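You operate a simulated robot arm through the tools that you are given. There is no shell and no other tool.

You are at the controls of a simulated two-armed robot. One attempt, no reset.

TASK
Pick up the silver clamp from the fittings bench with one hand, pass it to the other hand and put it on the high shelf of the green table.

Only the result counts: the job must be done as asked and must still hold three seconds after the hand-in. Knocking over, shifting, dropping, spilling or breaking anything else fails it.

THE ROBOT
Two 7-joint arms with two-finger parallel grippers on one trunk, on a base that moves. Base frame: it is fixed to the floor where the robot stands at the start and does not move with it; the origin is under the middle of the robot, x ahead of it, y to its left, z up. Units: m, degrees, N and s.
The left shoulder is at the start at [0.05, 0.165, 1.08], the right one opposite. With the tool pointing down near the work surface each hand reaches from about 0.24 to 0.7 m from the robot's upright axis, wherever it stands, measured 20 degrees to its own side. Places, roughly: high shelf of the green table (130x15 cm) [2, 2.32, 1.12]; silver clamp (4x6x10 cm) [-2.1, 3.1, 0.9]. Payload 3.91 kg a hand.
The TCP of each hand is the grasp point between the finger pads, 0.03 m short of the fingertips. In the tool frame z runs along the fingers and y along their closing line. The gripper opens to 0.11 m. The fingers are 0.02 m wide and 0.01 m thick; the gripper's body (0.048 by 0.112 m) begins 0.055 m behind the TCP.
Orientation is that of the tool frame in the base frame, as [roll, pitch, yaw] about the fixed x, y, z axes, in that order (R = Rz(yaw) Ry(pitch) Rx(roll)). With the fingers straight down and closing along the base's y, the tool's x points along the base's -x, its y along +y and its z along -z.

THE INTERFACE
- The arms move only by the tool drive_tool. It takes "left_rows", "right_rows" or both (then of equal length, played together; a hand with none holds still); each is text: rows parted by semicolons, each of 7 numbers parted by spaces: the turn, a rotation vector about the base's x, y, z in degrees, then the shift along the base's x, y, z in m, then the opening, from 0 (shut) to 1 (fully open). In form: ax ay az x y z grip; .... A call has 1 to 20 rows; each row is the pose to reach, as a shift and turn from the pose commanded when the call began. Each row takes 0.2 s and may step no farther than 0.05 m and 8.6 degrees from the row before; otherwise, or with a gripper value out of range, the whole call is refused. Where a pose cannot be reached the arm comes as near as it can. A force on the tool above 40 N (or 10 N above the force at the start of the call, whichever is more), or a blocked arm, ends the call early, and 0.2 s more pass. The fingers move at their own pace (about 0.045 m/s each) and stop on an object; they squeeze with about 22 N. The grip force told is the motor's: it shows also when the fingers shut on nothing. Time passes only in rows, and 0.2 s behind the last, so rows that repeat a pose let the fingers close. The reply holds the time, the measured pose of the TCP, the force on the tool along the base axes, the opening and the grip force, in the units named above and with some noise, with the torque about the TCP (base axes, N m) and any sound that the robot's microphone picked up.
- Cameras (640 x 400 px; columns grow to the right, rows downward): "scene" is now at [0.1303, -0.0271, 1.2783]; the picture's right is [-0.14, -0.99, 0.00], its down [-0.36, 0.05, -0.93] and it looks along [0.92, -0.13, -0.36] (base axes); focal length 274 px, centre (320, 200). "left" rides on the left gripper at [0.073, -0.017, -0.103] in its tool frame; the picture's right is [0.23, 0.97, 0.00], its down [-0.76, 0.18, -0.62] and it looks along [-0.61, 0.14, 0.78] (tool axes); focal length 222 px, centre (320, 200). "right" rides on the right gripper at [0.072, 0.017, -0.103] in its tool frame; the picture's right is [-0.23, 0.97, 0.00], its down [-0.76, -0.18, -0.62] and it looks along [-0.61, -0.14, 0.78] (tool axes); focal length 222 px, centre (320, 200).
- camera(camera): a new picture of that camera. The clock stands still meanwhile.
- raise_lower(by): slides the trunk up (or, below 0, down) by that many m; the arms and the scene camera ride with it, the base frame stays. It gives what a move gives, with no picture.
- base_move(legs): drives the robot by 1 to 6 legs, each [ahead, left, turn to the left] in m, m and degrees, along the robot's own axes; the way and the turn of a leg run together, so that a leg with both is an arc; at most 1.5 m and 180 degrees a leg. The arms and the cameras ride along, it lands a little off, and it stops where it bumps. It gives what a move gives.
- turn_head(pan, tilt): turns the head with the scene camera to pan (to the left, within 80 degrees either way) and tilt (down, from -29 to 69), counted from straight ahead of the robot. It gives what a move gives.
- point_at(camera, pixels): there is no depth. For up to 12 entries [column, row, z] of the newest picture of that camera ("zoom" is the newest enlarged one), the place [x, y] in the base frame at which the ray of that pixel passes the height z, good to about 0.002 m, but the place of the scene camera against the robot may be out by one fixed shift of up to 0.025 m in any direction. The clock stands still meanwhile.
- inspect(camera, box): a new picture of the part [left, top, right, bottom] of that camera's present view, enlarged. The clock stands still meanwhile.
- sign_off(): hands the job in; it is judged then, once.

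Unless the task says otherwise, let go and move clear before handing in.

The tools are called after "Request:" as name(argument=value, ...) on one line, values as JSON. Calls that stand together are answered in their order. drive_tool: Moves the arms, as the interface text tells. Its arguments: {"type":"object","properties":{"left_rows":{"type":"string"},"right_rows":{"type":"string"}},"required":[]} The other tools are called the same way: raise_lower (by) moves the trunk up or down; base_move (legs) drives the base; turn_head (pan, tilt) turns the head that bears the scene camera; camera (camera) takes a picture; point_at (camera, pixels) gives the place at which the rays of pixels pass given heights; inspect (camera, box) takes an enlarged picture of a part of a camera's view; sign_off () hands the job in.

At the start:

```text
t: 0.0
left_eef_pos: [0.3823, 0.1673, 1.1062]
left_orientation: [180.0, 0.1, 179.9]
left_wrist_force: [-0.1, -0.7, 0.1]
left_wrist_torque: [0.02, 0.03, 0.04]
left_grip_width: 0.1102
left_gripper_force: 0.0
right_eef_pos: [0.3136, -0.158, 1.1683]
right_orientation: [-179.9, 0.0, 179.9]
right_wrist_force: [1.0, -0.1, 0.0]
right_wrist_torque: [0.0, 0.03, 0.01]
right_grip_width: 0.11
right_gripper_force: 0.0
trunk travel left (down, up): [-0.3, 0.203]
robot x, y, heading: [0.0013, 0.0008, -0.1]
head pan, tilt (commanded): [-7.8, 21.0]
```

scene: 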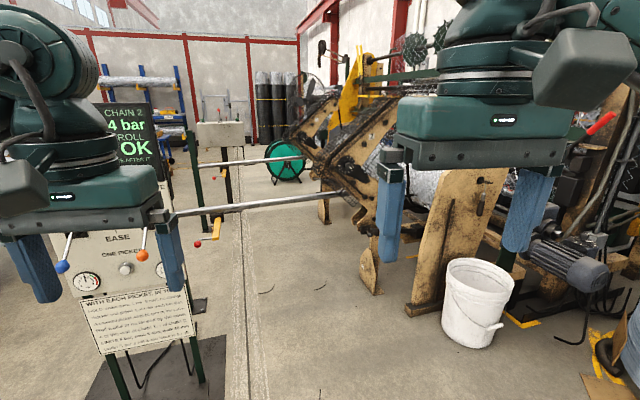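
right: 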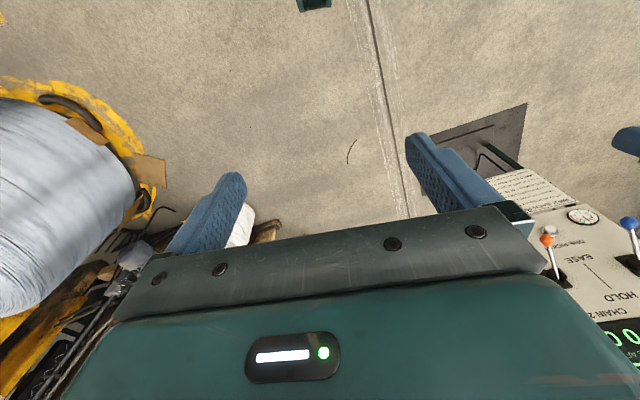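
left: 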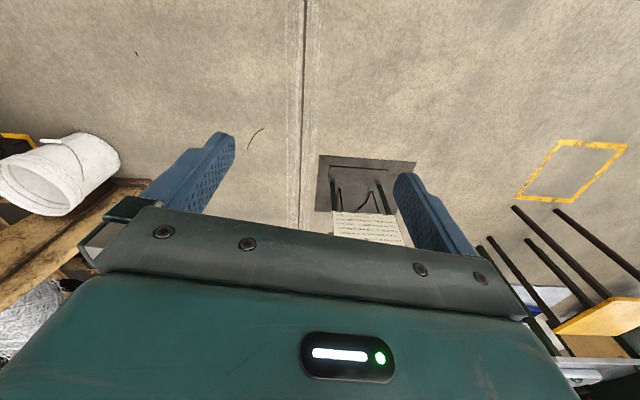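

The scene picture shows a control stand ahead on the left (columns 75-200, rows 180-350) with a notice, gauges and levers, and a screen reading "CHAIN 2 / 4 bar / ROLL OK". I'll read the notice before doing anything else.

Request:
inspect(camera="scene", box=[60, 90, 220, 370])

Request:
inspect(camera="scene", box=[75, 280, 200, 358])

Request:
inspect(camera="scene", box=[60, 90, 190, 300])

```text
1.43 times, centred on (140, 230) of scene
```

zoom: 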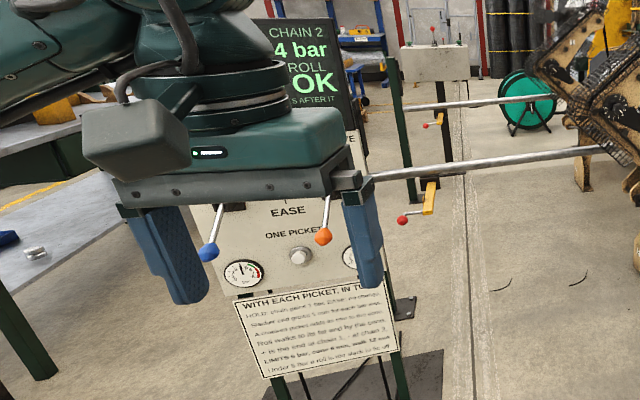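

```text
5.12 times, centred on (138, 319) of scene
```

zoom: 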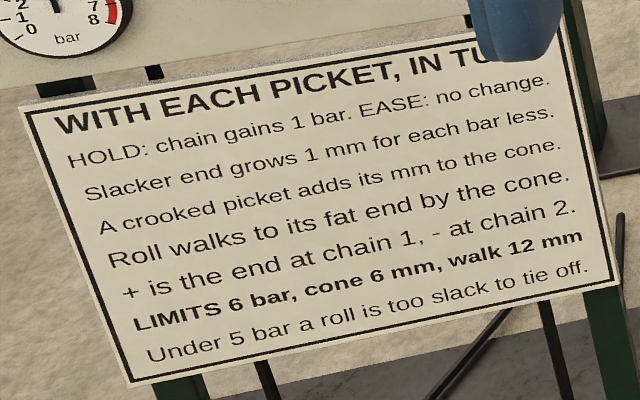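

```text
1.90 times, centred on (125, 195) of scene
```

zoom: 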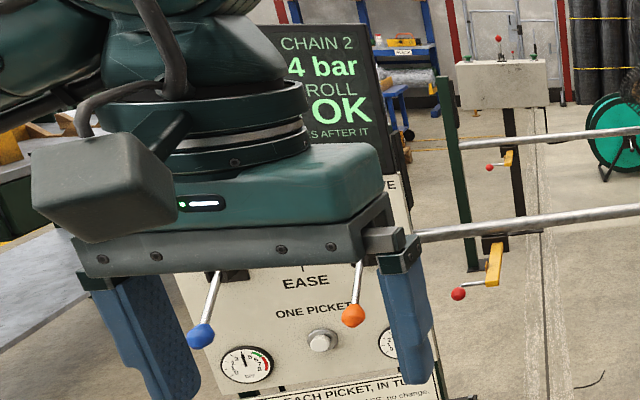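

The notice is about running the paling machine (pickets, chain pressure), which my task doesn't involve, so I'll leave those controls alone. Next I'll turn the head left to find the fittings bench and the green table.

Request:
turn_head(pan=45, tilt=15)

Request:
camera(camera="scene")

Request:
turn_head(pan=80, tilt=15)

Request:
camera(camera="scene")

```text
t: 1.2
left_eef_pos: [0.3812, 0.1667, 1.1062]
left_orientation: [180.0, 0.1, -180.0]
left_wrist_force: [-0.2, 0.4, 0.2]
left_wrist_torque: [0.02, -0.01, -0.01]
left_grip_width: 0.11
left_gripper_force: 0.0
right_eef_pos: [0.3152, -0.159, 1.168]
right_orientation: [180.0, 0.1, -180.0]
right_wrist_force: [-0.4, 0.0, -0.6]
right_wrist_torque: [0.03, -0.01, 0.01]
right_grip_width: 0.11
right_gripper_force: 0.1
trunk travel left (down, up): [-0.3, 0.203]
robot x, y, heading: [0.0025, -0.0007, 0.1]
head pan, tilt (commanded): [45.0, 15.0]
```

```text
taken
```

scene: 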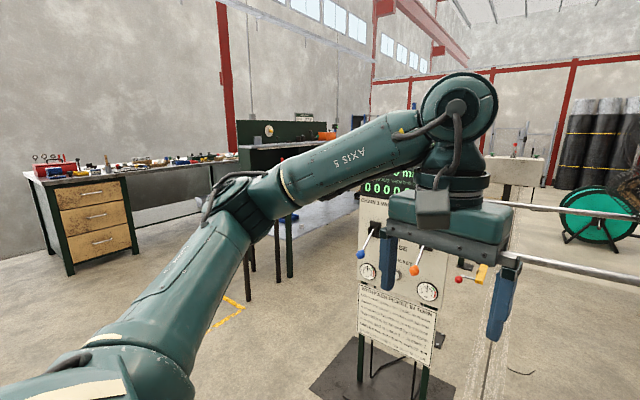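

```text
t: 2.2
left_eef_pos: [0.3817, 0.1658, 1.1065]
left_orientation: [-180.0, 0.1, -180.0]
left_wrist_force: [0.0, -0.1, -0.6]
left_wrist_torque: [-0.03, 0.0, 0.01]
left_grip_width: 0.1101
left_gripper_force: 0.1
right_eef_pos: [0.3153, -0.1585, 1.1668]
right_orientation: [179.9, 0.0, -179.9]
right_wrist_force: [0.8, 0.4, 0.4]
right_wrist_torque: [-0.01, 0.0, 0.01]
right_grip_width: 0.1098
right_gripper_force: 0.1
trunk travel left (down, up): [-0.3, 0.203]
robot x, y, heading: [0.0005, -0.0008, 0.1]
head pan, tilt (commanded): [80.0, 15.0]
```

```text
taken
```

scene: 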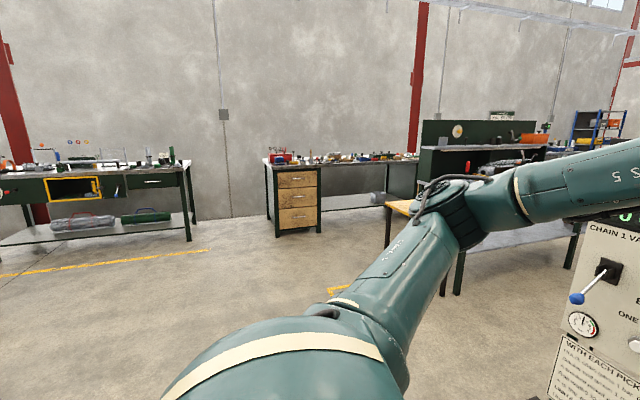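

The pan-80 picture shows one bench along the wall at columns 0-195, row 165, another at columns 265-420, and the green table with its raised back shelf at columns 420-580, row 150. I'll enlarge these parts before driving.

Request:
inspect(camera="scene", box=[0, 120, 200, 245])

Request:
inspect(camera="scene", box=[250, 130, 430, 240])

Request:
inspect(camera="scene", box=[390, 90, 640, 250])

```text
3.20 times, centred on (100, 182) of scene
```

zoom: 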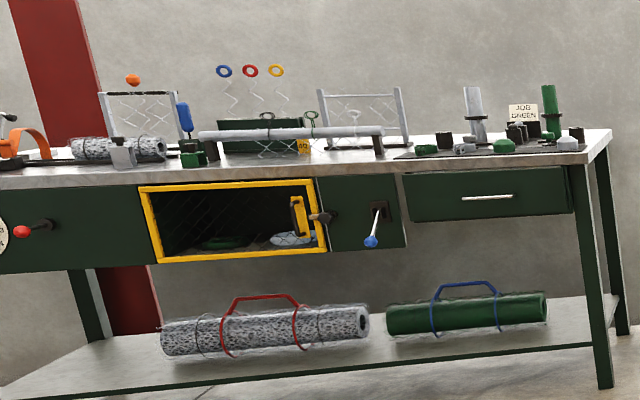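

```text
3.56 times, centred on (340, 185) of scene
```

zoom: 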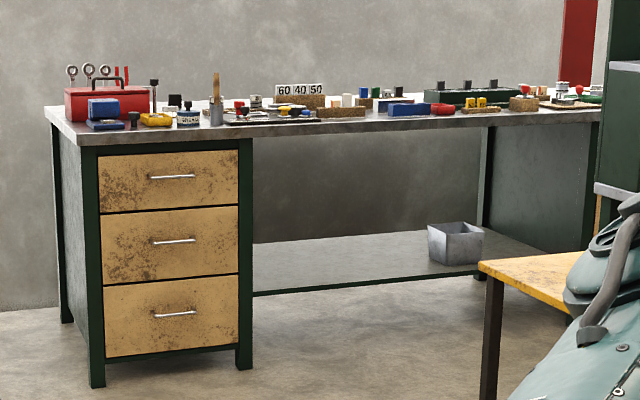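

```text
2.50 times, centred on (515, 170) of scene
```

zoom: 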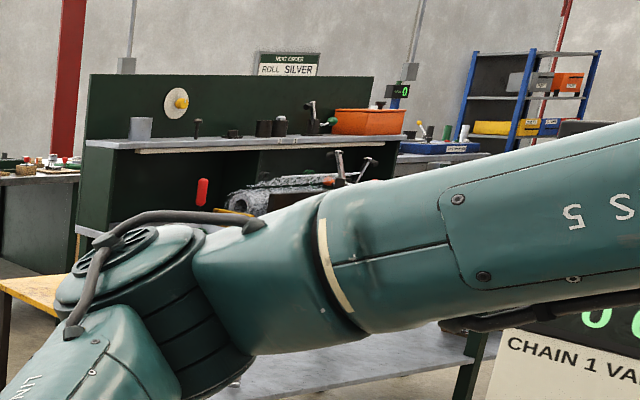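

The bench on the left, near the told clamp place, looks like the fittings bench, and the green table with the high back shelf is ahead on the left. I'll turn 90° left on the spot, which is clear by about half a metre, and look straight at the benches.

Request:
base_move(legs=[[0, 0, 90]])

Request:
turn_head(pan=35, tilt=15)

Request:
camera(camera="scene")

Request:
turn_head(pan=-35, tilt=15)

Request:
camera(camera="scene")

```text
t: 6.4
left_eef_pos: [-0.1614, 0.3836, 1.1052]
left_orientation: [180.0, 0.1, -90.7]
left_wrist_force: [-0.5, 0.0, -0.1]
left_wrist_torque: [-0.02, 0.02, 0.01]
left_grip_width: 0.1098
left_gripper_force: 0.1
right_eef_pos: [0.1624, 0.3132, 1.1691]
right_orientation: [180.0, 0.0, -90.6]
right_wrist_force: [0.4, 0.2, 0.4]
right_wrist_torque: [0.01, -0.01, 0.03]
right_grip_width: 0.1099
right_gripper_force: 0.0
trunk travel left (down, up): [-0.3, 0.203]
robot x, y, heading: [0.0013, 0.0025, 89.3]
head pan, tilt (commanded): [80.0, 15.0]
```

```text
t: 7.5
left_eef_pos: [-0.1604, 0.3846, 1.1065]
left_orientation: [180.0, 0.1, -90.7]
left_wrist_force: [0.1, -0.3, -0.1]
left_wrist_torque: [0.0, -0.02, 0.02]
left_grip_width: 0.1102
left_gripper_force: 0.1
right_eef_pos: [0.1621, 0.3129, 1.1667]
right_orientation: [-180.0, 0.0, -90.8]
right_wrist_force: [-0.7, 0.2, 0.1]
right_wrist_torque: [0.0, 0.01, -0.01]
right_grip_width: 0.1098
right_gripper_force: 0.0
trunk travel left (down, up): [-0.3, 0.203]
robot x, y, heading: [-0.002, 0.0022, 89.5]
head pan, tilt (commanded): [35.0, 15.0]
```

```text
taken
```

scene: 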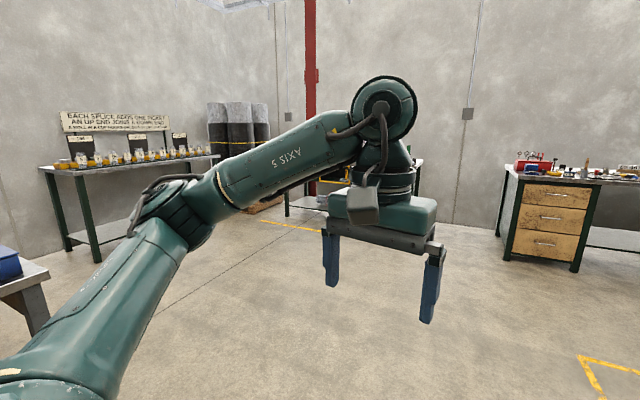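

```text
t: 8.9
left_eef_pos: [-0.1618, 0.3834, 1.1062]
left_orientation: [179.9, 0.1, -90.7]
left_wrist_force: [-0.5, -0.2, -0.7]
left_wrist_torque: [-0.01, 0.01, 0.0]
left_grip_width: 0.1098
left_gripper_force: 0.1
right_eef_pos: [0.162, 0.3135, 1.1677]
right_orientation: [180.0, 0.0, -90.7]
right_wrist_force: [0.2, 0.5, 0.2]
right_wrist_torque: [0.0, 0.01, -0.02]
right_grip_width: 0.11
right_gripper_force: 0.1
trunk travel left (down, up): [-0.3, 0.203]
robot x, y, heading: [0.0013, -0.002, 89.4]
head pan, tilt (commanded): [-35.0, 15.0]
```

```text
taken
```

scene: 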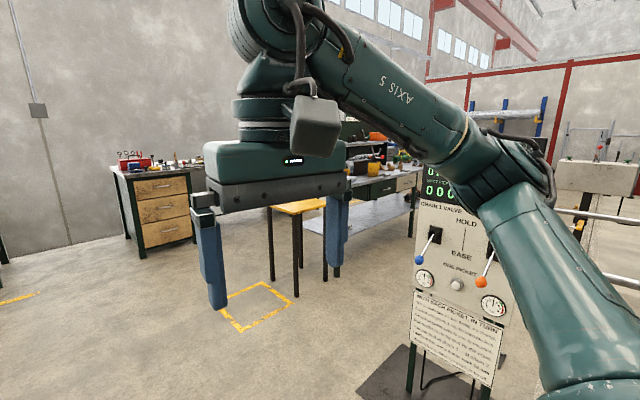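

The floor ahead is clear, with the small yellow table well to the right (columns 270-330) and another table to the left behind (columns 0-50, row 265). I'll drive ahead 1.3 m and then left 1.5 m, and look at the fittings bench from there.

Request:
base_move(legs=[[1.3, 0, 0], [0, 1.5, 0]])

Request:
turn_head(pan=12, tilt=20)

Request:
camera(camera="scene")

```text
t: 28.5
left_eef_pos: [-1.6479, 1.7165, 1.1063]
left_orientation: [-180.0, 0.0, -90.6]
left_wrist_force: [0.1, 0.4, 1.0]
left_wrist_torque: [0.0, -0.02, 0.02]
left_grip_width: 0.1099
left_gripper_force: 0.0
right_eef_pos: [-1.324, 1.6474, 1.1677]
right_orientation: [180.0, 0.1, -90.4]
right_wrist_force: [0.4, 0.5, 1.7]
right_wrist_torque: [0.01, -0.02, -0.01]
right_grip_width: 0.1102
right_gripper_force: 0.1
trunk travel left (down, up): [-0.3, 0.203]
robot x, y, heading: [-1.4832, 1.3332, 89.4]
head pan, tilt (commanded): [-35.0, 15.0]
```

```text
t: 29.6
left_eef_pos: [-1.6487, 1.7169, 1.1054]
left_orientation: [-180.0, 0.0, -90.5]
left_wrist_force: [0.1, 0.2, -0.2]
left_wrist_torque: [-0.02, 0.01, 0.01]
left_grip_width: 0.1098
left_gripper_force: 0.1
right_eef_pos: [-1.324, 1.6476, 1.1688]
right_orientation: [180.0, 0.0, -90.5]
right_wrist_force: [0.0, 0.7, 0.3]
right_wrist_torque: [0.0, 0.04, -0.02]
right_grip_width: 0.1102
right_gripper_force: 0.1
trunk travel left (down, up): [-0.3, 0.203]
robot x, y, heading: [-1.4832, 1.3333, 89.4]
head pan, tilt (commanded): [12.0, 20.0]
```

```text
taken
```

scene: 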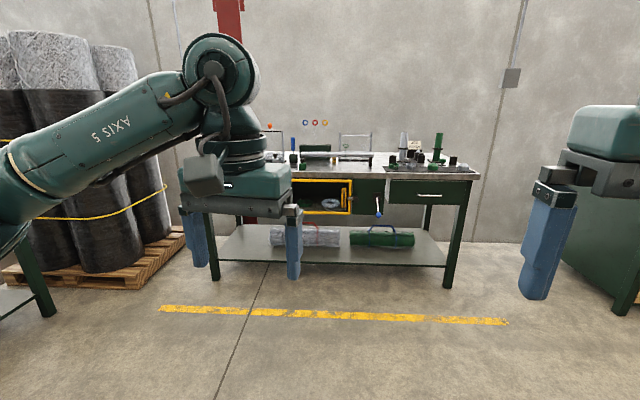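

The fittings bench is now in view at columns 210-480, with its top at about row 165; pieces at columns 395-470 and rods at the back. I'll enlarge the bench top.

Request:
inspect(camera="scene", box=[280, 110, 480, 235])

Request:
inspect(camera="scene", box=[380, 125, 480, 188])

Request:
point_at(camera="scene", pixels=[[480, 178, 0.87], [280, 178, 0.87], [456, 150, 0.87], [447, 288, 0], [215, 280, 0]])

```text
3.20 times, centred on (380, 172) of scene
```

zoom: 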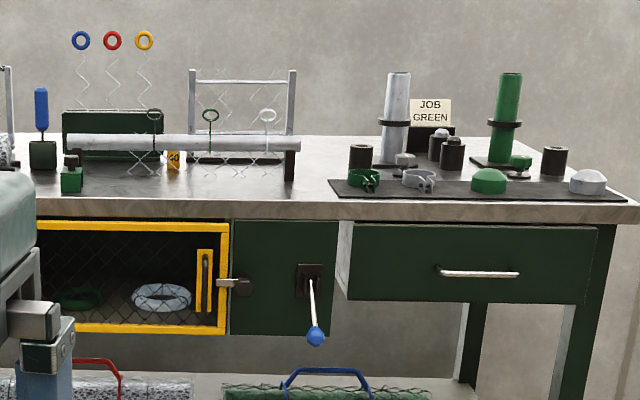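

```text
6.35 times, centred on (430, 156) of scene
```

zoom: 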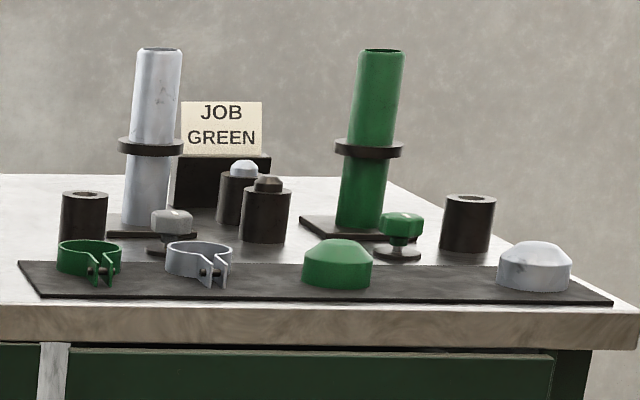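

```text
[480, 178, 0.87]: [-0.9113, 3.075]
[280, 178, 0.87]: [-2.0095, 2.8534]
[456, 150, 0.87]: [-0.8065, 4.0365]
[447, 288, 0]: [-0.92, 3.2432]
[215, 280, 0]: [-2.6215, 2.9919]
```

The mat carries a green ring clamp, a silver ring clamp (zoom 200,260), two caps and two small knobs; a sign says "JOB GREEN". I need the silver ring's actual place against the told one, and to see the bench's left part that the arm hides.

Request:
point_at(camera="zoom", pixels=[[200, 262, 0.89], [200, 280, 0.87], [90, 262, 0.89], [20, 262, 0.87], [612, 302, 0.87], [40, 296, 0.87], [0, 335, 0.84]])

Request:
turn_head(pan=30, tilt=20)

Request:
base_move(legs=[[0, 0.6, 0]])

Request:
turn_head(pan=0, tilt=20)

Request:
camera(camera="scene")

```text
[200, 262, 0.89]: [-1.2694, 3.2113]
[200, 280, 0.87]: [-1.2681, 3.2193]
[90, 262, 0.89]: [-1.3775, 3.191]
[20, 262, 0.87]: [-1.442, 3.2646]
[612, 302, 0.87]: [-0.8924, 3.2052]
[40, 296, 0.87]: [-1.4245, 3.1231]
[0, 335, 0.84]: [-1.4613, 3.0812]
```

```text
t: 30.4
left_eef_pos: [-1.6492, 1.7166, 1.1063]
left_orientation: [180.0, 0.1, -90.4]
left_wrist_force: [-0.4, -0.3, -0.8]
left_wrist_torque: [0.0, 0.0, -0.01]
left_grip_width: 0.1103
left_gripper_force: 0.0
right_eef_pos: [-1.324, 1.6471, 1.1684]
right_orientation: [179.9, 0.1, -90.5]
right_wrist_force: [0.5, -0.2, 0.2]
right_wrist_torque: [0.0, -0.04, 0.0]
right_grip_width: 0.11
right_gripper_force: 0.0
trunk travel left (down, up): [-0.3, 0.203]
robot x, y, heading: [-1.4849, 1.3325, 89.7]
head pan, tilt (commanded): [30.0, 20.0]
```

```text
t: 36.3
left_eef_pos: [-2.2568, 1.7254, 1.1059]
left_orientation: [-180.0, 0.1, -90.8]
left_wrist_force: [0.4, 0.6, -0.2]
left_wrist_torque: [-0.04, 0.01, 0.0]
left_grip_width: 0.1099
left_gripper_force: 0.0
right_eef_pos: [-1.9322, 1.6529, 1.1692]
right_orientation: [180.0, 0.0, -90.8]
right_wrist_force: [-0.1, -0.1, 0.8]
right_wrist_torque: [0.0, 0.01, -0.01]
right_grip_width: 0.1102
right_gripper_force: 0.1
trunk travel left (down, up): [-0.3, 0.203]
robot x, y, heading: [-2.0934, 1.3374, 88.9]
head pan, tilt (commanded): [30.0, 20.0]
```

```text
t: 37.2
left_eef_pos: [-2.2563, 1.7242, 1.1059]
left_orientation: [-180.0, 0.1, -90.7]
left_wrist_force: [-0.1, 0.6, 0.8]
left_wrist_torque: [0.0, -0.03, -0.02]
left_grip_width: 0.11
left_gripper_force: 0.1
right_eef_pos: [-1.9337, 1.6534, 1.1682]
right_orientation: [-179.9, 0.0, -90.9]
right_wrist_force: [-0.1, 0.0, 0.4]
right_wrist_torque: [0.0, -0.02, 0.01]
right_grip_width: 0.11
right_gripper_force: 0.0
trunk travel left (down, up): [-0.3, 0.203]
robot x, y, heading: [-2.0959, 1.3418, 89.1]
head pan, tilt (commanded): [0.0, 20.0]
```

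```text
taken
```

scene: 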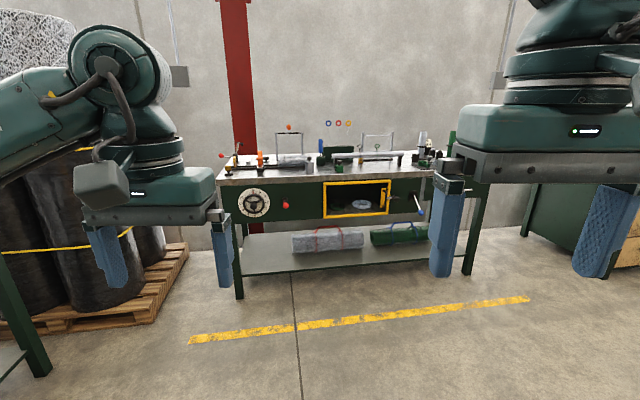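

The left half of the bench is now visible between the grippers. I'll enlarge the bench top from column 210 to 450.

Request:
inspect(camera="scene", box=[210, 115, 330, 190])

Request:
inspect(camera="scene", box=[310, 115, 430, 190])

Request:
inspect(camera="scene", box=[210, 170, 440, 310])

```text
5.33 times, centred on (270, 152) of scene
```

zoom: 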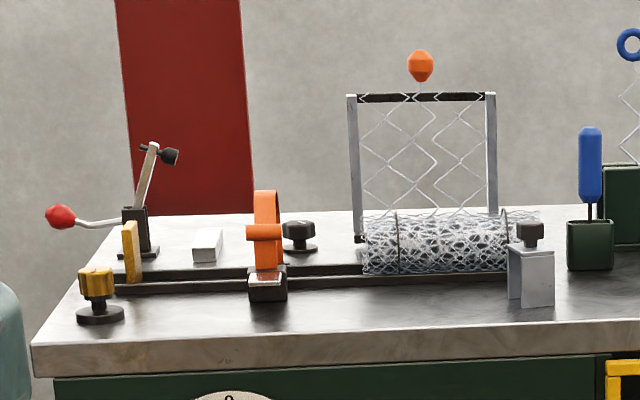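

```text
5.33 times, centred on (370, 152) of scene
```

zoom: 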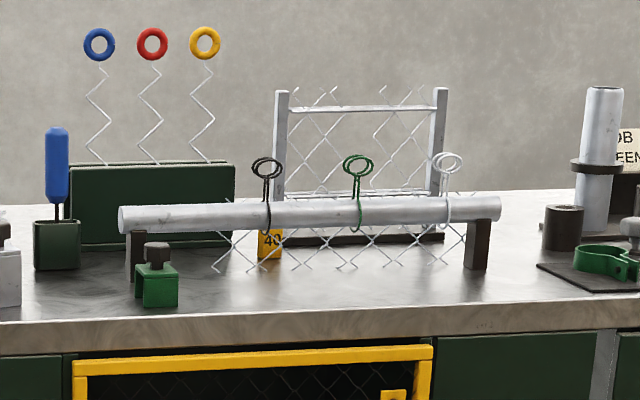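

```text
2.78 times, centred on (325, 240) of scene
```

zoom: 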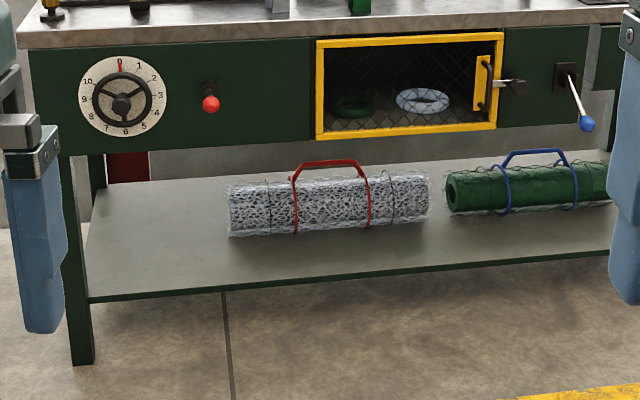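

At zoom 1 (532,280) there is a silver U-shaped clamp with a dark knob on top, standing just in front of the mesh roll; its place should match the told [-2.1, 3.1]. I'll check it by ray.

Request:
inspect(camera="scene", box=[280, 140, 344, 180])

Request:
point_at(camera="zoom", pixels=[[320, 330, 0.85], [320, 330, 0.87], [320, 200, 0.95]])

```text
10.00 times, centred on (312, 160) of scene
```

zoom: 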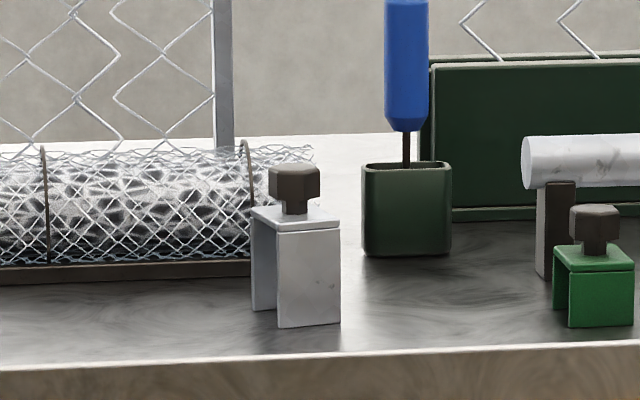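

```text
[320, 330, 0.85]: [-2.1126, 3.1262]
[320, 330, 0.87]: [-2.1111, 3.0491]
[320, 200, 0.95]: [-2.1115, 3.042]
```

The rays put this silver U-clamp at about (-2.11, 3.09), as told, with a green twin to its right and a tool box behind. I'll check the bench edge and the pallet on the left before driving closer.

Request:
point_at(camera="scene", pixels=[[312, 174, 0.85], [222, 182, 0.85], [188, 245, 0.1], [289, 127, 1.1], [240, 298, 0], [346, 172, 0.85]])

Request:
point_at(camera="zoom", pixels=[[278, 324, 0.85], [340, 321, 0.85], [253, 308, 0.85], [250, 208, 0.92], [278, 222, 0.92], [340, 220, 0.92], [310, 208, 0.92], [294, 180, 0.94]])

```text
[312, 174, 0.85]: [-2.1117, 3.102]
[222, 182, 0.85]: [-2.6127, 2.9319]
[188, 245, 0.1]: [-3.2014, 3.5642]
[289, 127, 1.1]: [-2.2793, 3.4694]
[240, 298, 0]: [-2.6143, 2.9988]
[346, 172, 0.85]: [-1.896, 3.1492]
```

```text
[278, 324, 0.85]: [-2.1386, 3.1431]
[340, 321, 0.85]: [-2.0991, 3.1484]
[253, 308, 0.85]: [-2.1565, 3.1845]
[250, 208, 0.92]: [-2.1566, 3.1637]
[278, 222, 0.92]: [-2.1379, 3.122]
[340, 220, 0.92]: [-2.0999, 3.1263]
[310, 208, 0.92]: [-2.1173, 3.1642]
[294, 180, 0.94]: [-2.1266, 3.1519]
```

The clamp centres on about (-2.13, 3.15), and the bench's front edge lies near y = 2.95. I'll drive right 0.18 m and ahead 1.0 m, watching that the hands stay over free space.

Request:
base_move(legs=[[0, -0.18, 0.9], [1.0, 0, 0]])

Request:
turn_head(pan=15, tilt=30)

Request:
camera(camera="scene")

Request:
camera(camera="left")

```text
t: 44.2
left_eef_pos: [-2.0888, 2.7291, 1.1069]
left_orientation: [179.9, 0.1, -89.8]
left_wrist_force: [-1.0, -0.3, -0.2]
left_wrist_torque: [-0.03, -0.02, 0.02]
left_grip_width: 0.1099
left_gripper_force: 0.1
right_eef_pos: [-1.7626, 2.6628, 1.1677]
right_orientation: [180.0, 0.0, -89.7]
right_wrist_force: [0.6, 0.9, 0.5]
right_wrist_torque: [-0.04, 0.03, -0.02]
right_grip_width: 0.1099
right_gripper_force: 0.0
trunk travel left (down, up): [-0.3, 0.203]
robot x, y, heading: [-1.9212, 2.3457, 90.4]
head pan, tilt (commanded): [0.0, 20.0]
```

```text
t: 45.0
left_eef_pos: [-2.0889, 2.7289, 1.1053]
left_orientation: [180.0, 0.1, -89.6]
left_wrist_force: [-1.4, -0.9, 0.1]
left_wrist_torque: [0.0, -0.02, 0.03]
left_grip_width: 0.11
left_gripper_force: 0.0
right_eef_pos: [-1.763, 2.6633, 1.1674]
right_orientation: [180.0, 0.0, -89.7]
right_wrist_force: [0.5, -0.2, -0.1]
right_wrist_torque: [0.01, 0.01, 0.0]
right_grip_width: 0.11
right_gripper_force: 0.0
trunk travel left (down, up): [-0.3, 0.203]
robot x, y, heading: [-1.9191, 2.3491, 90.3]
head pan, tilt (commanded): [15.0, 30.0]
```

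```text
taken
```

scene: 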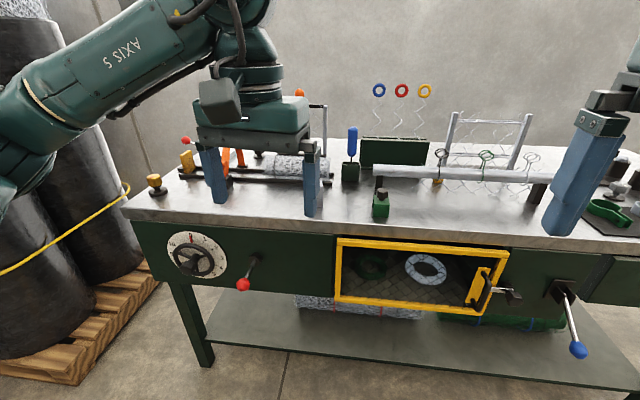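

```text
taken
```

left: 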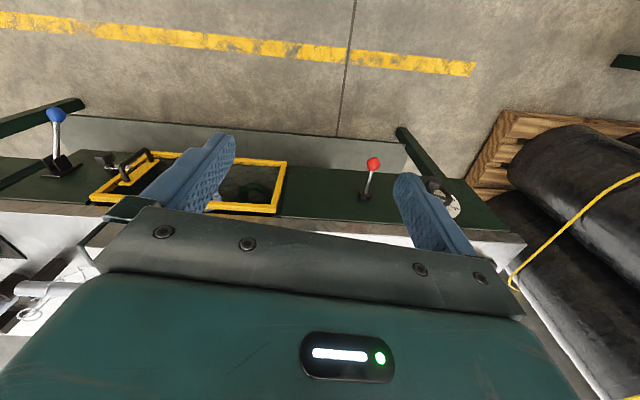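

The hands are now just short of the bench, and the rolls on the left are well clear. Before touching the clamp I'll rehearse the hand-over poses here in free air, first turning both tools 90° about the vertical.

Request:
drive_tool(left_rows="0 0 -8.2 0 0 0.01 1; 0 0 -16.4 0 0 0.02 1; 0 0 -24.6 0 0 0.03 1; 0 0 -32.8 0 0 0.04 1; 0 0 -41 0 0 0.05 1; 0 0 -49.2 0 0 0.06 1; 0 0 -57.4 0 0 0.06 1; 0 0 -65.6 0 0 0.06 1; 0 0 -73.8 0 0 0.06 1; 0 0 -82 0 0 0.06 1; 0 0 -90 0 0 0.06 1", right_rows="0 0 -8.2 0 0 0 1; 0 0 -16.4 0 0 0 1; 0 0 -24.6 0 0 0 1; 0 0 -32.8 0 0 0 1; 0 0 -41 0 0 0 1; 0 0 -49.2 0 0 0 1; 0 0 -57.4 0 0 0 1; 0 0 -65.6 0 0 0 1; 0 0 -73.8 0 0 0 1; 0 0 -82 0 0 0 1; 0 0 -90 0 0 0 1")

```text
t: 47.4
left_eef_pos: [-2.0288, 2.6356, 1.1299]
left_orientation: [-179.9, 0.3, -179.6]
left_wrist_force: [0.0, 0.7, -0.3]
left_wrist_torque: [0.0, 0.01, 0.02]
left_grip_width: 0.11
left_gripper_force: 0.1
left hand out of reach, approached as far as the arm can: row 8, 9, 10, 11
right_eef_pos: [-1.7644, 2.6635, 1.1677]
right_orientation: [-180.0, 0.1, -179.9]
right_wrist_force: [-0.2, -0.6, 0.3]
right_wrist_torque: [0.01, -0.02, 0.03]
right_grip_width: 0.1101
right_gripper_force: 0.1
trunk travel left (down, up): [-0.3, 0.203]
robot x, y, heading: [-1.9215, 2.3464, 90.3]
head pan, tilt (commanded): [15.0, 30.0]
```

The right hand reached its turn, but the left fell short at this height (rows 8-11), stopping at (-2.029, 2.636, 1.130). Raising the trunk puts the hands lower relative to the shoulders, so I'll look at the pose first.

Request:
camera(camera="scene")

Request:
drive_tool(left_rows="0 0 0 0 0.02 -0.03 1; 0 0 0 0 0.04 -0.06 1; 0 0 0 0 0.06 -0.09 1; 0 0 0 0 0.06 -0.12 1")

```text
taken
```

scene: 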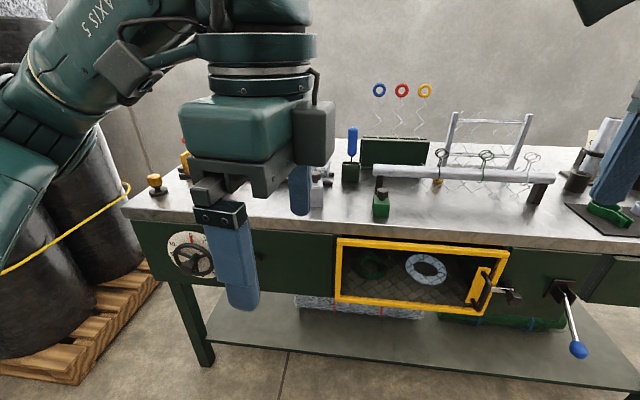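

```text
t: 48.4
left_eef_pos: [-2.0095, 2.6655, 1.0094]
left_orientation: [180.0, 0.0, -179.5]
left_wrist_force: [-0.2, 0.2, 0.1]
left_wrist_torque: [-0.03, -0.03, -0.01]
left_grip_width: 0.1097
left_gripper_force: 0.1
left hand out of reach, approached as far as the arm can: row 1, 2, 3, 4
right_eef_pos: [-1.7641, 2.6647, 1.1671]
right_orientation: [179.9, 0.0, -179.6]
right_wrist_force: [0.0, 0.5, 0.0]
right_wrist_torque: [-0.03, -0.02, -0.01]
right_grip_width: 0.11
right_gripper_force: 0.0
trunk travel left (down, up): [-0.3, 0.203]
robot x, y, heading: [-1.922, 2.3467, 90.4]
head pan, tilt (commanded): [15.0, 30.0]
```

The left arm dislikes that turn (it stopped at 2.6655, wanted about 2.79), while the right did the same turn easily, so the right hand should pick and the left receive. I'll return both hands to their natural yaw and measure the levers sticking out of the bench front.

Request:
point_at(camera="scene", pixels=[[243, 284, 0.65], [243, 284, 0.7], [577, 350, 0.55], [577, 350, 0.6], [198, 255, 0.7], [315, 205, 0.87], [488, 300, 0.68], [122, 207, 0.85], [400, 236, 0.85]])

Request:
drive_tool(left_rows="0 0 8.2 0 0 0 1; 0 0 16.4 0 0 0 1; 0 0 24.6 0 0 0 1; 0 0 32.8 0 0 0 1; 0 0 41 0 0 0 1; 0 0 49.2 0 0 0 1; 0 0 57.4 0 0 0 1; 0 0 65.6 0 0 0 1; 0 0 73.8 0 0 0 1; 0 0 82 0 0 0 1; 0 0 90 0 0 0 1")

```text
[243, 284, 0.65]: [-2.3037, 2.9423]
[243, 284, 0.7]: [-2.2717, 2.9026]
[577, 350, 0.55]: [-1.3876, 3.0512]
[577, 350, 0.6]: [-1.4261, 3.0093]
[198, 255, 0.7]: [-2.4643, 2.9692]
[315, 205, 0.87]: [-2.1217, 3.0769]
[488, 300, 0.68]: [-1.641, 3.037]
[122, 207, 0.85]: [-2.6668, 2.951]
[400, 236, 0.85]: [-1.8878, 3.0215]
```

```text
t: 50.8
left_eef_pos: [-2.0114, 2.6621, 1.0094]
left_orientation: [180.0, 0.1, -89.6]
left_wrist_force: [0.1, 0.0, -0.4]
left_wrist_torque: [0.0, 0.01, 0.02]
left_grip_width: 0.1098
left_gripper_force: 0.0
right_eef_pos: [-1.7644, 2.664, 1.169]
right_orientation: [180.0, 0.0, -179.7]
right_wrist_force: [-0.2, -0.1, 0.3]
right_wrist_torque: [-0.01, -0.01, -0.01]
right_grip_width: 0.1098
right_gripper_force: 0.0
trunk travel left (down, up): [-0.3, 0.203]
robot x, y, heading: [-1.9186, 2.3511, 90.1]
head pan, tilt (commanded): [15.0, 30.0]
```

The red knob sticks out to about (-2.29, 2.92), and the bench's front edge runs near y = 2.95-3.02. I'll back off 0.5 m and rehearse: left hand pitching to horizontal pointing 45° inward, right hand vertical with a 45° turn.

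Request:
base_move(legs=[[-0.5, 0, 0]])

Request:
drive_tool(left_rows="7.1 -2.9 -2.9 0 0.016 0 1; 14.2 -5.9 -5.9 -0.01 0.032 0 1; 21.2 -8.8 -8.8 -0.01 0.048 0 1; 28.3 -11.7 -11.7 -0.02 0.064 0 1; 35.4 -14.7 -14.7 -0.02 0.08 0 1; 42.5 -17.6 -17.6 -0.03 0.096 0 1; 49.5 -20.5 -20.5 -0.03 0.112 0 1; 56.6 -23.5 -23.5 -0.04 0.128 0 1; 63.7 -26.4 -26.4 -0.04 0.144 0 1; 70.8 -29.3 -29.3 -0.04 0.16 0 1; 77.8 -32.3 -32.3 -0.04 0.176 0 1; 84.9 -35.2 -35.2 -0.04 0.19 0 1")

Request:
camera(camera="scene")

```text
t: 53.7
left_eef_pos: [-2.0099, 2.1746, 1.0104]
left_orientation: [-180.0, 0.1, -89.1]
left_wrist_force: [0.5, 0.1, 0.2]
left_wrist_torque: [0.01, -0.02, -0.02]
left_grip_width: 0.1102
left_gripper_force: 0.1
right_eef_pos: [-1.7612, 2.1773, 1.168]
right_orientation: [-180.0, -0.1, -179.2]
right_wrist_force: [-0.7, 0.1, -0.6]
right_wrist_torque: [0.04, 0.05, -0.02]
right_grip_width: 0.1098
right_gripper_force: 0.1
trunk travel left (down, up): [-0.3, 0.203]
robot x, y, heading: [-1.9122, 1.8597, 90.9]
head pan, tilt (commanded): [15.0, 30.0]
```

```text
t: 56.3
left_eef_pos: [-2.0483, 2.3641, 1.0093]
left_orientation: [-77.9, 89.1, -33.1]
left_wrist_force: [-0.4, 0.6, -0.1]
left_wrist_torque: [-0.03, 0.0, 0.0]
left_grip_width: 0.11
left_gripper_force: 0.0
right_eef_pos: [-1.7613, 2.1761, 1.1667]
right_orientation: [-180.0, 0.0, -179.2]
right_wrist_force: [-1.0, -0.1, 0.0]
right_wrist_torque: [0.0, 0.02, 0.0]
right_grip_width: 0.1101
right_gripper_force: 0.1
trunk travel left (down, up): [-0.3, 0.203]
robot x, y, heading: [-1.9119, 1.8604, 90.7]
head pan, tilt (commanded): [15.0, 30.0]
```

```text
taken
```

scene: 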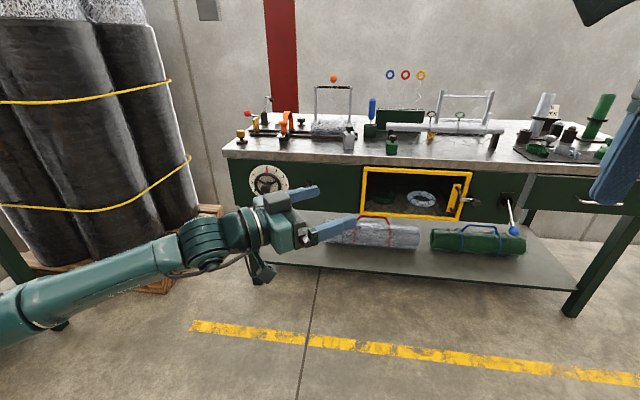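

The left hand took the horizontal, inward-pointing pose exactly at (-2.048, 2.364, 1.009), as the picture shows at columns 250-355, row 220. Now I'll bring the right hand over to the meeting point with a 45° yaw, about 5.5 cm higher than the left.

Request:
drive_tool(right_rows="0 0 7.4 -0.021 0.036 0 1; 0 0 14.8 -0.043 0.071 0 1; 0 0 22.2 -0.064 0.107 0 1; 0 0 29.6 -0.086 0.142 0 1; 0 0 37 -0.107 0.178 0 1; 0 0 44.2 -0.128 0.213 0 1; 0 0 44.2 -0.15 0.249 -0.03 1; 0 0 44.2 -0.171 0.284 -0.06 1; 0 0 44.2 -0.171 0.284 -0.10 1")

Request:
camera(camera="scene")

```text
refused: row 7 steps farther than a row can; nothing moved
```

```text
taken
```

scene: 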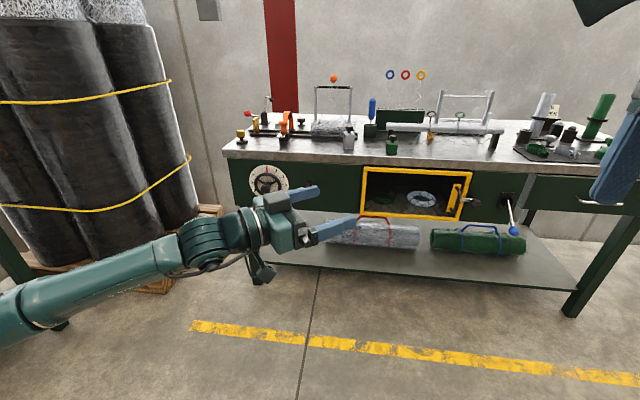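

The call was refused for a step just over 0.05 m, and nothing moved. I'll split the descent into smaller steps.

Request:
drive_tool(right_rows="0 0 7.4 -0.021 0.036 0 1; 0 0 14.8 -0.043 0.071 0 1; 0 0 22.2 -0.064 0.107 0 1; 0 0 29.6 -0.086 0.142 0 1; 0 0 37 -0.107 0.178 0 1; 0 0 44.2 -0.128 0.213 0 1; 0 0 44.2 -0.15 0.249 -0.01 1; 0 0 44.2 -0.171 0.284 -0.02 1; 0 0 44.2 -0.171 0.284 -0.06 1; 0 0 44.2 -0.171 0.284 -0.10 1")

Request:
camera(camera="scene")

```text
t: 58.5
left_eef_pos: [-2.048, 2.3637, 1.0096]
left_orientation: [-84.0, 89.1, -39.1]
left_wrist_force: [0.5, -0.4, 0.0]
left_wrist_torque: [0.01, -0.01, 0.0]
left_grip_width: 0.11
left_gripper_force: 0.0
right_eef_pos: [-1.9428, 2.4381, 1.0727]
right_orientation: [179.9, 0.0, -135.1]
right_wrist_force: [0.8, 0.0, -0.3]
right_wrist_torque: [0.02, 0.01, -0.01]
right_grip_width: 0.11
right_gripper_force: 0.0
right hand out of reach, approached as far as the arm can: row 7, 8, 9, 10
trunk travel left (down, up): [-0.3, 0.203]
robot x, y, heading: [-1.9172, 1.8614, 90.9]
head pan, tilt (commanded): [15.0, 30.0]
```

```text
taken
```

scene: 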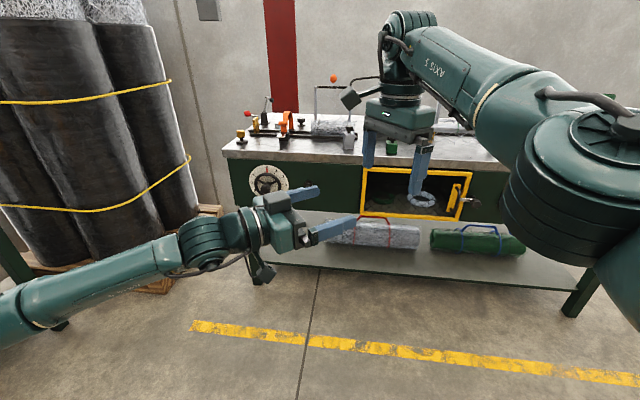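

The right hand stopped 2 cm short of the wanted spot, at (-1.943, 2.438, 1.073), so the real hand-over should be a bit closer in. I'll rehearse the left hand's slide-in under it now.

Request:
drive_tool(left_rows="0 0 0 0.02 -0.011 0.008 1; 0 0 0 0.045 0.014 0.008 1; 0 0 0 0.07 0.039 0.008 1; 0 0 0 0.098 0.067 0.008 1")

Request:
camera(camera="scene")

Request:
camera(camera="left")

Request:
camera(camera="right")

```text
t: 59.5
left_eef_pos: [-1.952, 2.4294, 1.0172]
left_orientation: [-84.4, 89.2, -39.5]
left_wrist_force: [-0.3, 0.5, 0.4]
left_wrist_torque: [0.01, 0.01, 0.01]
left_grip_width: 0.1099
left_gripper_force: 0.0
right_eef_pos: [-1.9426, 2.4377, 1.0747]
right_orientation: [-179.9, 0.0, -135.0]
right_wrist_force: [-0.8, 1.3, 0.2]
right_wrist_torque: [-0.04, -0.01, -0.03]
right_grip_width: 0.1098
right_gripper_force: 0.1
trunk travel left (down, up): [-0.3, 0.203]
robot x, y, heading: [-1.9158, 1.8583, 90.9]
head pan, tilt (commanded): [15.0, 30.0]
```

```text
taken
```

scene: 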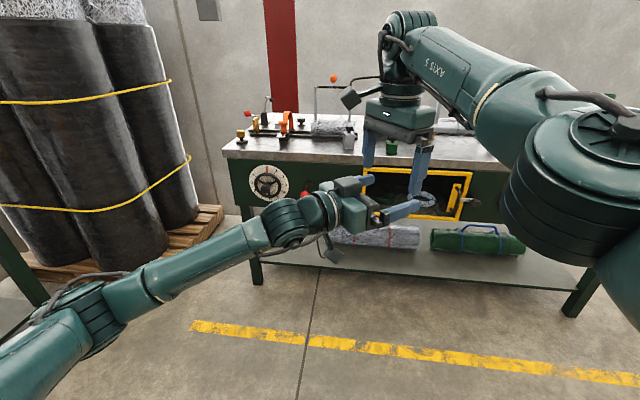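

```text
taken
```

left: 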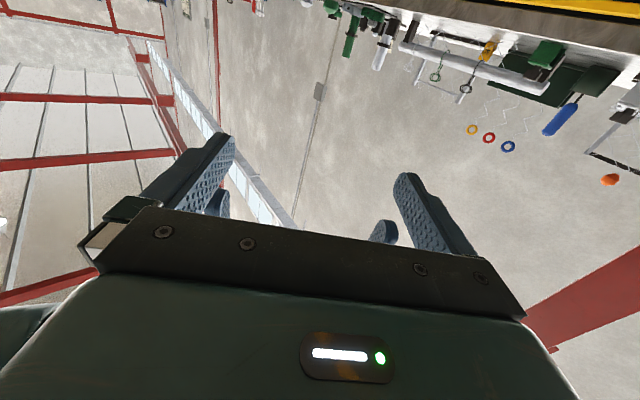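

```text
taken
```

right: 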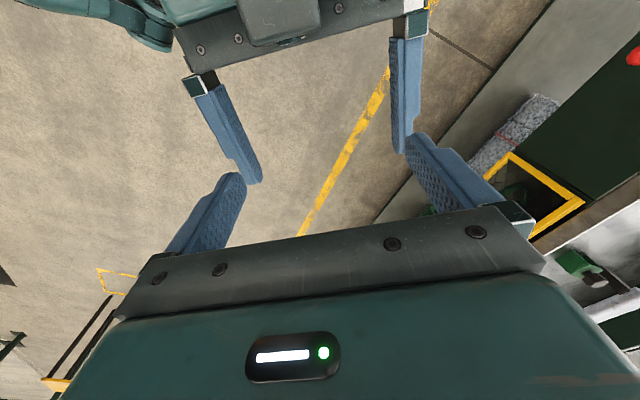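

The rehearsal works: both hands sit at the meeting point with fingers clear of each other (right-camera view, fingertips at 240,175 and 400,145). I'll back the left hand off and park it high, then put the right hand at the picking yaw.

Request:
drive_tool(left_rows="0 0 0 -0.028 -0.028 0 1; 0 0 0 -0.057 -0.057 0 1; 0 0 0 -0.085 -0.085 0 1; 0 0 0 -0.111 -0.102 0.02 1; 0 0 0 -0.137 -0.119 0.04 1; 0 0 0 -0.163 -0.136 0.06 1; 0 0 0 -0.189 -0.153 0.08 1; 0 0 0 -0.215 -0.171 0.1 1; 0 0 0 -0.215 -0.171 0.1 1", right_rows="0 0 0 0 0 0 1; 0 0 0 0 0 0 1; 0 0 0 0 0 0 1; 0 0 -4.7 0.038 -0.022 0.008 1; 0 0 -9.4 0.076 -0.044 0.016 1; 0 0 -14.1 0.114 -0.066 0.024 1; 0 0 -18.8 0.152 -0.088 0.032 1; 0 0 -23.5 0.19 -0.11 0.04 1; 0 0 -28 0.227 -0.13 0.05 1")

Request:
camera(camera="scene")

```text
t: 61.5
left_eef_pos: [-2.1656, 2.2607, 1.1182]
left_orientation: [-84.1, 89.2, -39.3]
left_wrist_force: [0.3, 0.5, 0.3]
left_wrist_torque: [0.01, 0.0, -0.03]
left_grip_width: 0.11
left_gripper_force: 0.1
left hand out of reach, approached as far as the arm can: row 7
right_eef_pos: [-1.713, 2.305, 1.1232]
right_orientation: [180.0, 0.1, -163.1]
right_wrist_force: [-0.2, 0.3, 0.1]
right_wrist_torque: [0.05, 0.0, -0.01]
right_grip_width: 0.1102
right_gripper_force: 0.0
trunk travel left (down, up): [-0.3, 0.203]
robot x, y, heading: [-1.9169, 1.858, 90.9]
head pan, tilt (commanded): [15.0, 30.0]
```

```text
taken
```

scene: 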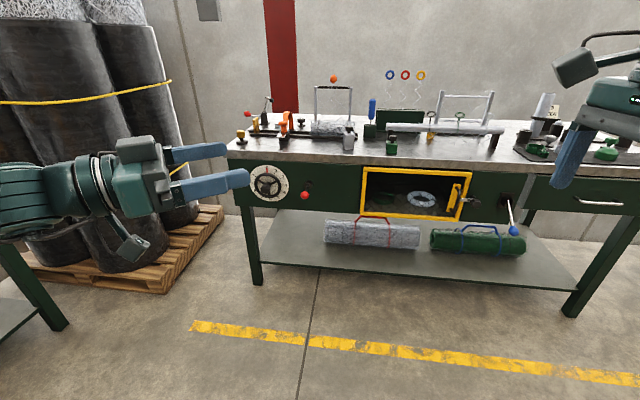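

The left hand is parked at about 0.40 ahead and 0.25 left, the right hand is ready at yaw -163. Before driving left, I'll check the pallet corner (165,292) and the side table's leg (65,325).

Request:
point_at(camera="scene", pixels=[[165, 292, 0], [65, 327, 0], [222, 212, 0.12], [8, 240, 0.85], [178, 210, 0.6], [345, 152, 0.85], [228, 158, 0.85]])

Request:
turn_head(pan=70, tilt=30)

Request:
camera(camera="scene")

```text
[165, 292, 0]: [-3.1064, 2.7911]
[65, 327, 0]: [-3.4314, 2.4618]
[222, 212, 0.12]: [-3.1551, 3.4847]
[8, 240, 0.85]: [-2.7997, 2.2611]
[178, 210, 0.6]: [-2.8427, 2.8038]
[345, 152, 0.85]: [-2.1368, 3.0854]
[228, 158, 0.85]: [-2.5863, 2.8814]
```

```text
t: 62.7
left_eef_pos: [-2.1671, 2.2619, 1.1187]
left_orientation: [-83.3, 89.1, -38.2]
left_wrist_force: [-0.1, -0.3, -0.1]
left_wrist_torque: [0.03, 0.0, -0.02]
left_grip_width: 0.11
left_gripper_force: 0.0
right_eef_pos: [-1.7141, 2.3058, 1.1245]
right_orientation: [-180.0, 0.0, -162.9]
right_wrist_force: [0.3, 0.0, -0.9]
right_wrist_torque: [0.02, -0.01, 0.01]
right_grip_width: 0.11
right_gripper_force: 0.1
trunk travel left (down, up): [-0.3, 0.203]
robot x, y, heading: [-1.9142, 1.8622, 90.9]
head pan, tilt (commanded): [70.0, 30.0]
```

```text
taken
```

scene: 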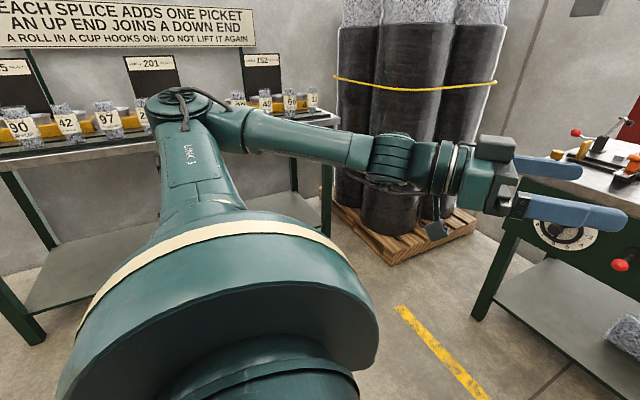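

The left elbow sticks out about 0.6 m to the side, and the rolls start near (-3.15, 2.85), so I'll stand further right at x ≈ -2.23, where the arm keeps a clear gap. I'll drive left 0.31 m and ahead 0.5 m, then look.

Request:
base_move(legs=[[0, 0.31, -0.9], [0.5, 0, 0]])

Request:
turn_head(pan=-8, tilt=40)

Request:
camera(camera="scene")

Request:
camera(camera="right")

```text
t: 68.6
left_eef_pos: [-2.4725, 2.7621, 1.119]
left_orientation: [-84.4, 89.1, -39.8]
left_wrist_force: [0.1, 0.5, -0.7]
left_wrist_torque: [0.02, 0.04, -0.01]
left_grip_width: 0.1098
left_gripper_force: 0.1
right_eef_pos: [-2.0205, 2.8031, 1.1243]
right_orientation: [-180.0, 0.0, -163.4]
right_wrist_force: [0.5, 0.6, 0.0]
right_wrist_torque: [-0.02, 0.01, 0.05]
right_grip_width: 0.1099
right_gripper_force: 0.1
trunk travel left (down, up): [-0.3, 0.203]
robot x, y, heading: [-2.224, 2.3625, 90.5]
head pan, tilt (commanded): [70.0, 30.0]
```

```text
t: 70.1
left_eef_pos: [-2.4729, 2.7624, 1.1178]
left_orientation: [-83.3, 89.0, -38.9]
left_wrist_force: [0.0, -0.3, -1.0]
left_wrist_torque: [0.01, -0.03, 0.01]
left_grip_width: 0.1099
left_gripper_force: 0.1
right_eef_pos: [-2.0203, 2.804, 1.1238]
right_orientation: [180.0, 0.1, -163.4]
right_wrist_force: [0.3, -0.3, -0.6]
right_wrist_torque: [-0.01, 0.01, 0.01]
right_grip_width: 0.11
right_gripper_force: 0.0
trunk travel left (down, up): [-0.3, 0.203]
robot x, y, heading: [-2.2261, 2.3566, 90.5]
head pan, tilt (commanded): [-8.0, 40.0]
```

```text
taken
```

scene: 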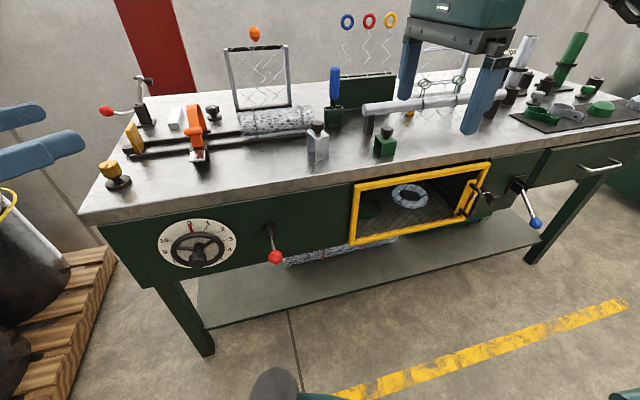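

```text
taken
```

right: 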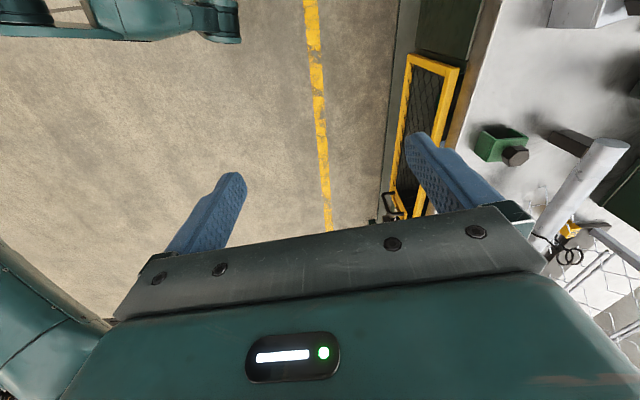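

The clamp is well seen at (318,143), with the mesh roll to its left and the green clamp at (385,140) to its right. I'll enlarge that patch and measure its corners, plus the base's front at (275,372).

Request:
point_at(camera="scene", pixels=[[275, 370, 0.1], [275, 370, 0.2], [330, 395, 0.3], [275, 258, 0.7], [200, 262, 0.68], [300, 212, 0.85]])

Request:
inspect(camera="scene", box=[270, 100, 366, 160])

```text
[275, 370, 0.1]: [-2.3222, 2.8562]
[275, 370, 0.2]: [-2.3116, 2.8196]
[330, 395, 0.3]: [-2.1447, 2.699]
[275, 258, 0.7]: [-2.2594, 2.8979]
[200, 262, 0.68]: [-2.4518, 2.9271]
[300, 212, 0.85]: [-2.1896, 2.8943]
```

```text
6.67 times, centred on (318, 130) of scene
```

zoom: 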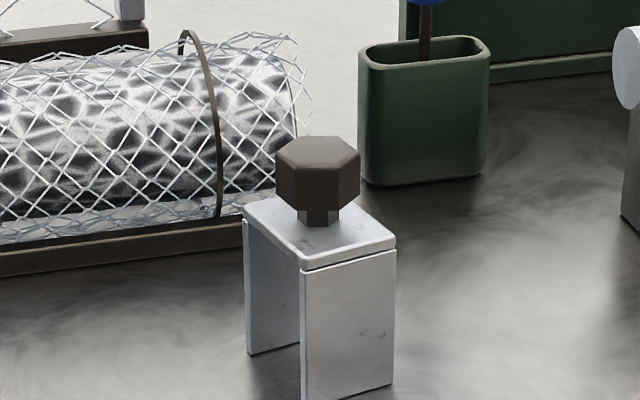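

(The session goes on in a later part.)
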